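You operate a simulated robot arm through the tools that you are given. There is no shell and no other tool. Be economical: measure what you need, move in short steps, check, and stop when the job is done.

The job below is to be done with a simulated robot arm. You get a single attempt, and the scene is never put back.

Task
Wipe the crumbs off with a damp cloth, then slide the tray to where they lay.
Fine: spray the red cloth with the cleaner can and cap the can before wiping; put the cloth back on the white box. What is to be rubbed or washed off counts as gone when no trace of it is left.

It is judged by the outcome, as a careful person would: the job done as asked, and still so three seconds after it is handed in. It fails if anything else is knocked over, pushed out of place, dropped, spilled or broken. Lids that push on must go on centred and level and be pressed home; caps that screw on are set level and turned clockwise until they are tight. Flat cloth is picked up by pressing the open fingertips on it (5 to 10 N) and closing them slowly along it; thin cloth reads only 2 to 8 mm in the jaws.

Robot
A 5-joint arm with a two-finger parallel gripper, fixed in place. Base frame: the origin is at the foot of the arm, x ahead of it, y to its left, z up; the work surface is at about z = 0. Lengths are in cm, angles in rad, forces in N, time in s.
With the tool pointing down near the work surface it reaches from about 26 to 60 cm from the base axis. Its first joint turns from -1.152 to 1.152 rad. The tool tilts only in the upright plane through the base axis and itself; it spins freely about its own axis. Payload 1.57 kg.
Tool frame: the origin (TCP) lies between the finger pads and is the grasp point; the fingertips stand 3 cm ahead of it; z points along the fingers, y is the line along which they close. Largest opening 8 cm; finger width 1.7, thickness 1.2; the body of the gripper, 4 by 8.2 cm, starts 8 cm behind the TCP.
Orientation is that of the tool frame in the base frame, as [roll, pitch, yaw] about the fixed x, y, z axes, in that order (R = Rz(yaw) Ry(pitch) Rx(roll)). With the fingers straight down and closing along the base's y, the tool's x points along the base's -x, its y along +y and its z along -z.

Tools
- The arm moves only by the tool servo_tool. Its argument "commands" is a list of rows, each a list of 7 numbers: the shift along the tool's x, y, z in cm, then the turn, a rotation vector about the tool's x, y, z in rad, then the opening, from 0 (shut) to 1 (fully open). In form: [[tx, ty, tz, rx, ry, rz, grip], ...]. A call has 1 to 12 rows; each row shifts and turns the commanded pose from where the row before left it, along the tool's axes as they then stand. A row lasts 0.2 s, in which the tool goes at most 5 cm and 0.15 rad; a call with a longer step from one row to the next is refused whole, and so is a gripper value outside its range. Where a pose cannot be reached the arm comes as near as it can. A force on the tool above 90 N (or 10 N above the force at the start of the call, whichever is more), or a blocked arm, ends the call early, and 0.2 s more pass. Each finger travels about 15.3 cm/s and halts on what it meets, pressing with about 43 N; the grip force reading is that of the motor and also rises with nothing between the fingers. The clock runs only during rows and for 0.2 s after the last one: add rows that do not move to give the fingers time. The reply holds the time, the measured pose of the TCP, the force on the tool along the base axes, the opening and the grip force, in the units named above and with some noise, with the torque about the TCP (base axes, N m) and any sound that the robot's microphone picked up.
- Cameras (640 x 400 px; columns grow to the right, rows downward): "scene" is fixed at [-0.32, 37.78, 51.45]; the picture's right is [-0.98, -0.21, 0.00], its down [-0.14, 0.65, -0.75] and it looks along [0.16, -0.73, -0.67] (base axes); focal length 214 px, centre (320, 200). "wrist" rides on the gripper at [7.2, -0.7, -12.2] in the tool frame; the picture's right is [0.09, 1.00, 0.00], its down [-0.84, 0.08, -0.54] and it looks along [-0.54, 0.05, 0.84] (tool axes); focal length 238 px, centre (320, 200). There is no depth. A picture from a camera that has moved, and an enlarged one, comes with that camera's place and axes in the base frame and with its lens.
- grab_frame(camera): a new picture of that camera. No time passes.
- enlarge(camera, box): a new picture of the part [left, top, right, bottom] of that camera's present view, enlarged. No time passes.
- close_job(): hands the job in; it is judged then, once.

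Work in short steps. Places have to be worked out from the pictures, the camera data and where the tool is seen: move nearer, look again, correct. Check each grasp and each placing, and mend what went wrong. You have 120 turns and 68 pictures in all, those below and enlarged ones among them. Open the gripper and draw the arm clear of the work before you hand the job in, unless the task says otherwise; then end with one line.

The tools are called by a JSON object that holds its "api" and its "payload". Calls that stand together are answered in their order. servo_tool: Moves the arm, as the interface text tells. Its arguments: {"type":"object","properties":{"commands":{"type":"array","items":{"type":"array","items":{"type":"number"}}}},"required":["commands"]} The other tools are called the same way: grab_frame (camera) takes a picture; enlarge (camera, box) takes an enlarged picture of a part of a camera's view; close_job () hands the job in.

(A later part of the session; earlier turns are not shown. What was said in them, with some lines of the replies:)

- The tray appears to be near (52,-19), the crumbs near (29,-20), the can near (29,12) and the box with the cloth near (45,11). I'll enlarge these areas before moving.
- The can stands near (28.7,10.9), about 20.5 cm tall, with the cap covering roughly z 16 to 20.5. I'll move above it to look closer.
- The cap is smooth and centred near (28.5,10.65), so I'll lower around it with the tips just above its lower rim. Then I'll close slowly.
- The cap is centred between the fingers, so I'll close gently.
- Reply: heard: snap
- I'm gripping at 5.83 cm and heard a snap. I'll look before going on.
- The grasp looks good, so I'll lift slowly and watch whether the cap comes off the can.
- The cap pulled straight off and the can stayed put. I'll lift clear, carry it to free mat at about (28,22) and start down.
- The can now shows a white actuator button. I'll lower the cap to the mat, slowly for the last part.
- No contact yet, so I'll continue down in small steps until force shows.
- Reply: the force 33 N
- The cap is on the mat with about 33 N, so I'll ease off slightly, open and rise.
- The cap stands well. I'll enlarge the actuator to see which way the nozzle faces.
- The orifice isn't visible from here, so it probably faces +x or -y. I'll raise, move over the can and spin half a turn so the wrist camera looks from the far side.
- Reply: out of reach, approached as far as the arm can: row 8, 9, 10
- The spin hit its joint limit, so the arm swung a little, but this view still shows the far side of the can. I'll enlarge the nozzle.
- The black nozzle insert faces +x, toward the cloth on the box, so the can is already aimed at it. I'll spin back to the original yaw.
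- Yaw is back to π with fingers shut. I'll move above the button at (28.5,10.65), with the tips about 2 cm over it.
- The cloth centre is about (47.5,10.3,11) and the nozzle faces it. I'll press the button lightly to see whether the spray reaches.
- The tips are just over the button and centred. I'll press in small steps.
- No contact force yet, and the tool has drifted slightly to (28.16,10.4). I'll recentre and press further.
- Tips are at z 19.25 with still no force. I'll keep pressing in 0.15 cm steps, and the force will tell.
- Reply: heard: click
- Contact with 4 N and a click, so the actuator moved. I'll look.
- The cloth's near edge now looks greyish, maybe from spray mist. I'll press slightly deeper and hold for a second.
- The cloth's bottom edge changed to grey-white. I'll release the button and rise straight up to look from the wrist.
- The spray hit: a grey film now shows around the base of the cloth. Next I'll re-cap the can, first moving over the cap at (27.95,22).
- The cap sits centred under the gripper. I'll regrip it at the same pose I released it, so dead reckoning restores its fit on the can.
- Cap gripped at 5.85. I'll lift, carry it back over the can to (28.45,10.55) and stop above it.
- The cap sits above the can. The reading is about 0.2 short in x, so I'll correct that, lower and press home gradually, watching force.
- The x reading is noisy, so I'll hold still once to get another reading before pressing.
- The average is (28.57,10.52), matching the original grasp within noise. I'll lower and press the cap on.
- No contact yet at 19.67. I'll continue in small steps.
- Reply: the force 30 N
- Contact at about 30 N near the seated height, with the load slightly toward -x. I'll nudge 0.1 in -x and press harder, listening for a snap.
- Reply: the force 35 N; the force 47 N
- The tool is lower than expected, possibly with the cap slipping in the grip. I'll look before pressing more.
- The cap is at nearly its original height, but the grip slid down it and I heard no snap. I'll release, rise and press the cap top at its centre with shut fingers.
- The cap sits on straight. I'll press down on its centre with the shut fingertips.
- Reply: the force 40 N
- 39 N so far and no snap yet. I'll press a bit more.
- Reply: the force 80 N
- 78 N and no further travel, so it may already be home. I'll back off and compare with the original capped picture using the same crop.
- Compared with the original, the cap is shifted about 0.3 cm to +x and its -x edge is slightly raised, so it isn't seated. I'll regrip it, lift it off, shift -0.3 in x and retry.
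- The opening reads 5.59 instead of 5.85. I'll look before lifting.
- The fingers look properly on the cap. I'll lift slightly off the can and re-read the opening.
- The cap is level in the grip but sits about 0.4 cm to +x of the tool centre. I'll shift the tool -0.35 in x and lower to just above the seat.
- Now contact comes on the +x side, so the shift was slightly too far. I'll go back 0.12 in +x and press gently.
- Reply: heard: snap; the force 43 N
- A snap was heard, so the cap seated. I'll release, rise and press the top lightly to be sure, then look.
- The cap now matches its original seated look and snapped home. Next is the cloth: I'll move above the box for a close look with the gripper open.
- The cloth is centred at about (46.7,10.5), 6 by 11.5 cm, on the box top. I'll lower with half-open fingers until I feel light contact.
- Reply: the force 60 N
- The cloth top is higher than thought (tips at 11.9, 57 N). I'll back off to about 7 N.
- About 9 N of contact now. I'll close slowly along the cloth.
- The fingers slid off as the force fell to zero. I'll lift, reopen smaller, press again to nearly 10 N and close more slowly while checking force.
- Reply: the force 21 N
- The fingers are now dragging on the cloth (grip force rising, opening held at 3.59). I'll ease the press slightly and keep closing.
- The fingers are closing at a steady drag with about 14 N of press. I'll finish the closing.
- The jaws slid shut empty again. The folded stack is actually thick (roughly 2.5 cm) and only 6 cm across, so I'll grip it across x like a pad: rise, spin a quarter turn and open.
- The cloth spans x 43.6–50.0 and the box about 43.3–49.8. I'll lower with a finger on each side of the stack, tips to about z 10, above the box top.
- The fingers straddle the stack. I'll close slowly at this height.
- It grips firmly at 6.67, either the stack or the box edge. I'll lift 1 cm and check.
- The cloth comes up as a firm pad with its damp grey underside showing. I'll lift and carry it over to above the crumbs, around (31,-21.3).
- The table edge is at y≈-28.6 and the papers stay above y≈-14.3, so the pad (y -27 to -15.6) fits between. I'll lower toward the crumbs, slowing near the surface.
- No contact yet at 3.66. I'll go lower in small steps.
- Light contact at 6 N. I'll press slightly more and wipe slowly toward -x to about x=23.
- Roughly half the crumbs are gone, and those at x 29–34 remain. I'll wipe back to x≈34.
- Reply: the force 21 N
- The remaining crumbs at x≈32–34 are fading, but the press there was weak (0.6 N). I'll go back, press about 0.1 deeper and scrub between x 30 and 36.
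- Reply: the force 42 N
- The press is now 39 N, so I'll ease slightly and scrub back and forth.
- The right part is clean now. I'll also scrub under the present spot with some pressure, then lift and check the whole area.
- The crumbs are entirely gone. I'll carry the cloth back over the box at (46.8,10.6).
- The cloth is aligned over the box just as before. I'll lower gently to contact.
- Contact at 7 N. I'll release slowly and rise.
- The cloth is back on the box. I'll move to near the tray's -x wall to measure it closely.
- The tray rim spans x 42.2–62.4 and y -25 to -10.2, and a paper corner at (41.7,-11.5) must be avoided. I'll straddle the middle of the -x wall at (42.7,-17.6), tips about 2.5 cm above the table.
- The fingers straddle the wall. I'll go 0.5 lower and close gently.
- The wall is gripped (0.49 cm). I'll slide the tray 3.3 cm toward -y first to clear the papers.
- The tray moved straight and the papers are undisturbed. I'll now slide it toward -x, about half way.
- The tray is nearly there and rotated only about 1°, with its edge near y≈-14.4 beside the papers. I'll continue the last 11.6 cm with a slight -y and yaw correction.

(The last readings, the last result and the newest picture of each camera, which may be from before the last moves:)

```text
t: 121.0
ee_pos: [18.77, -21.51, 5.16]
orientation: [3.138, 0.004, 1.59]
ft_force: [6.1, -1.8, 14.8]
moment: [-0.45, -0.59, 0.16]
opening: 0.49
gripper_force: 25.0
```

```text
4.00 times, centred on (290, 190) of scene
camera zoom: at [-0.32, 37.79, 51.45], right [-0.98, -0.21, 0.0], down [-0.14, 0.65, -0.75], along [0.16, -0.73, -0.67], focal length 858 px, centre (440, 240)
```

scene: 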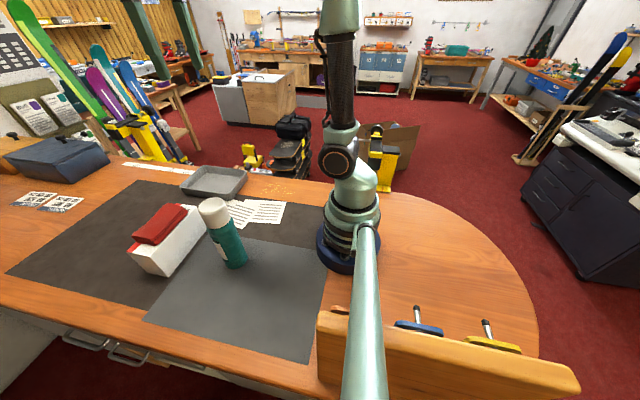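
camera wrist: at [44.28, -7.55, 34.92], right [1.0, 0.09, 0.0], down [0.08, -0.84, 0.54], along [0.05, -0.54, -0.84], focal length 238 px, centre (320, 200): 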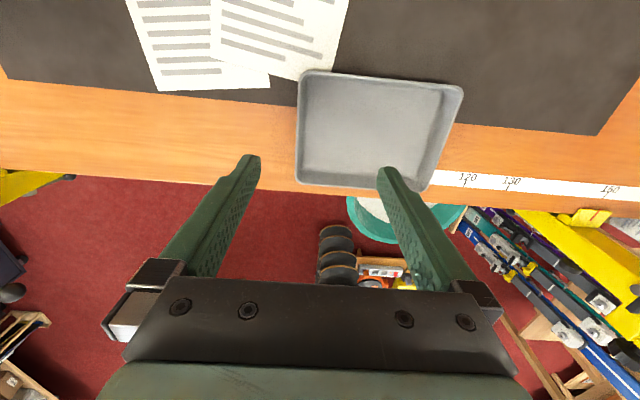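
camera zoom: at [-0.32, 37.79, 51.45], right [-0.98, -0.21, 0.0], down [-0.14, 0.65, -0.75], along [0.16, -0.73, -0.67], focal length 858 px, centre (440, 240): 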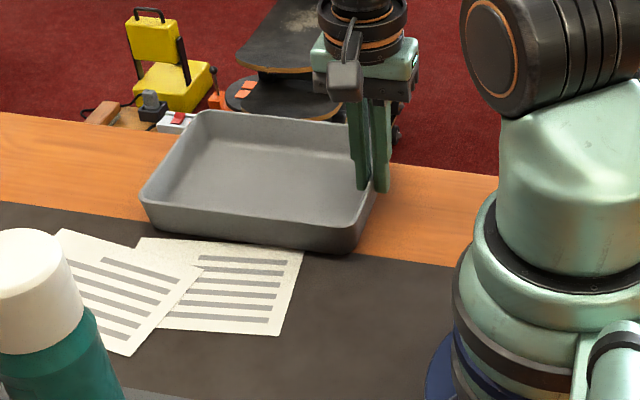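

The tray now lies with its base at about x 19.7–38.5 and y -27.6 to -14.9, centred where the crumbs were, and the papers are unmoved. I'll open and rise.

{"api": "servo_tool", "payload": {"commands": [[0, 0, 0, 0, 0, 0, 0.1], [0, 0, 0, 0, 0, 0, 0.25], [0, 0, 0, 0, 0, 0, 0.4], [0, 0, 0, 0, 0, 0, 0.4], [0, 0, -1, 0, 0, 0, 0.4], [0, 0, -4, 0, 0, 0, 0.4], [0, 0, -4.5, 0, 0, 0, 0.4], [0, 0, -4.5, 0, 0, 0, 0.6], [0, 3, -3.5, 0, 0, 0, 1], [0, 4.5, 0, 0, 0, 0, 1], [3, 3, 0, 0, 0, 0, 1], [0, 0, 0, 0, 0, 0, 1]]}}

{"api": "grab_frame", "payload": {"camera": "scene"}}

{"api": "grab_frame", "payload": {"camera": "wrist"}}

```text
t: 123.6
ee_pos: [29.03, -18.33, 22.58]
orientation: [3.141, 0.0, 1.589]
ft_force: [-0.6, -0.7, -0.4]
moment: [0.03, 0.03, 0.04]
opening: 8.02
gripper_force: 0.1
```

```text
7 pictures are left
```

scene: 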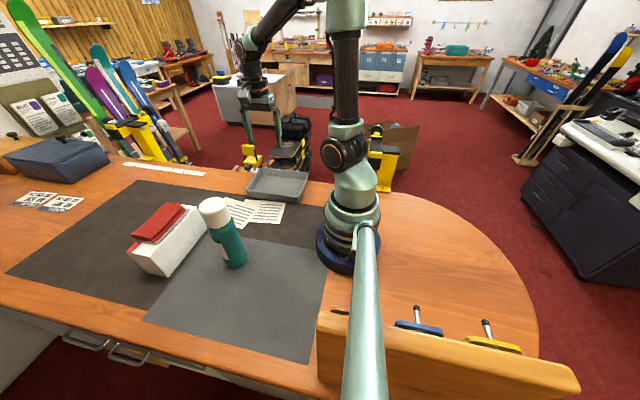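

```text
6 pictures are left
camera wrist: at [28.3, -11.08, 34.9], right [0.99, 0.11, 0.0], down [0.09, -0.84, 0.54], along [0.06, -0.54, -0.84], focal length 238 px, centre (320, 200)
```

wrist: 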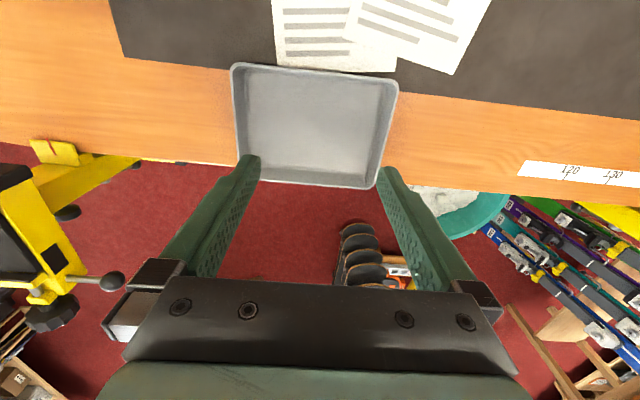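

Everything is in place: the tray is where the crumbs lay, the table is clean, the papers are undisturbed, the can is capped and the cloth is on the box. I'll draw the arm clear.

{"api": "servo_tool", "payload": {"commands": [[0, 0, -4.5, 0, 0, 0, 1], [0, 0, -4.5, 0, 0, 0, 1], [4, 1, -2.5, 0, 0, 0, 1], [4, 1, -2.5, 0, 0, 0, 1], [0, 0, 0, 0, 0, 0, 1]]}}

{"api": "enlarge", "payload": {"camera": "scene", "box": [110, 150, 350, 300]}}

```text
t: 124.8
ee_pos: [30.92, -10.34, 36.3]
orientation: [3.141, -0.002, 1.587]
ft_force: [0.8, 0.1, 0.3]
moment: [-0.02, -0.01, 0.01]
opening: 8.0
gripper_force: 0.1
```

```text
2.67 times, centred on (230, 225) of scene
camera zoom: at [-0.32, 37.78, 51.45], right [-0.98, -0.21, 0.0], down [-0.14, 0.65, -0.75], along [0.16, -0.73, -0.67], focal length 572 px, centre (560, 133)
```

zoom: 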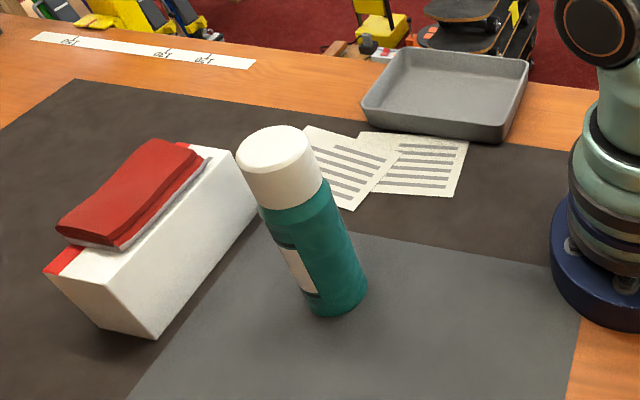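

The final view confirms all is in order and the arm is clear, so I'm handing in.

{"api": "close_job", "payload": {}}

```text
The job is handed in.
```

The crumbs are wiped away, the tray sits where they lay, the can is capped, and the damp red cloth is back on the white box.
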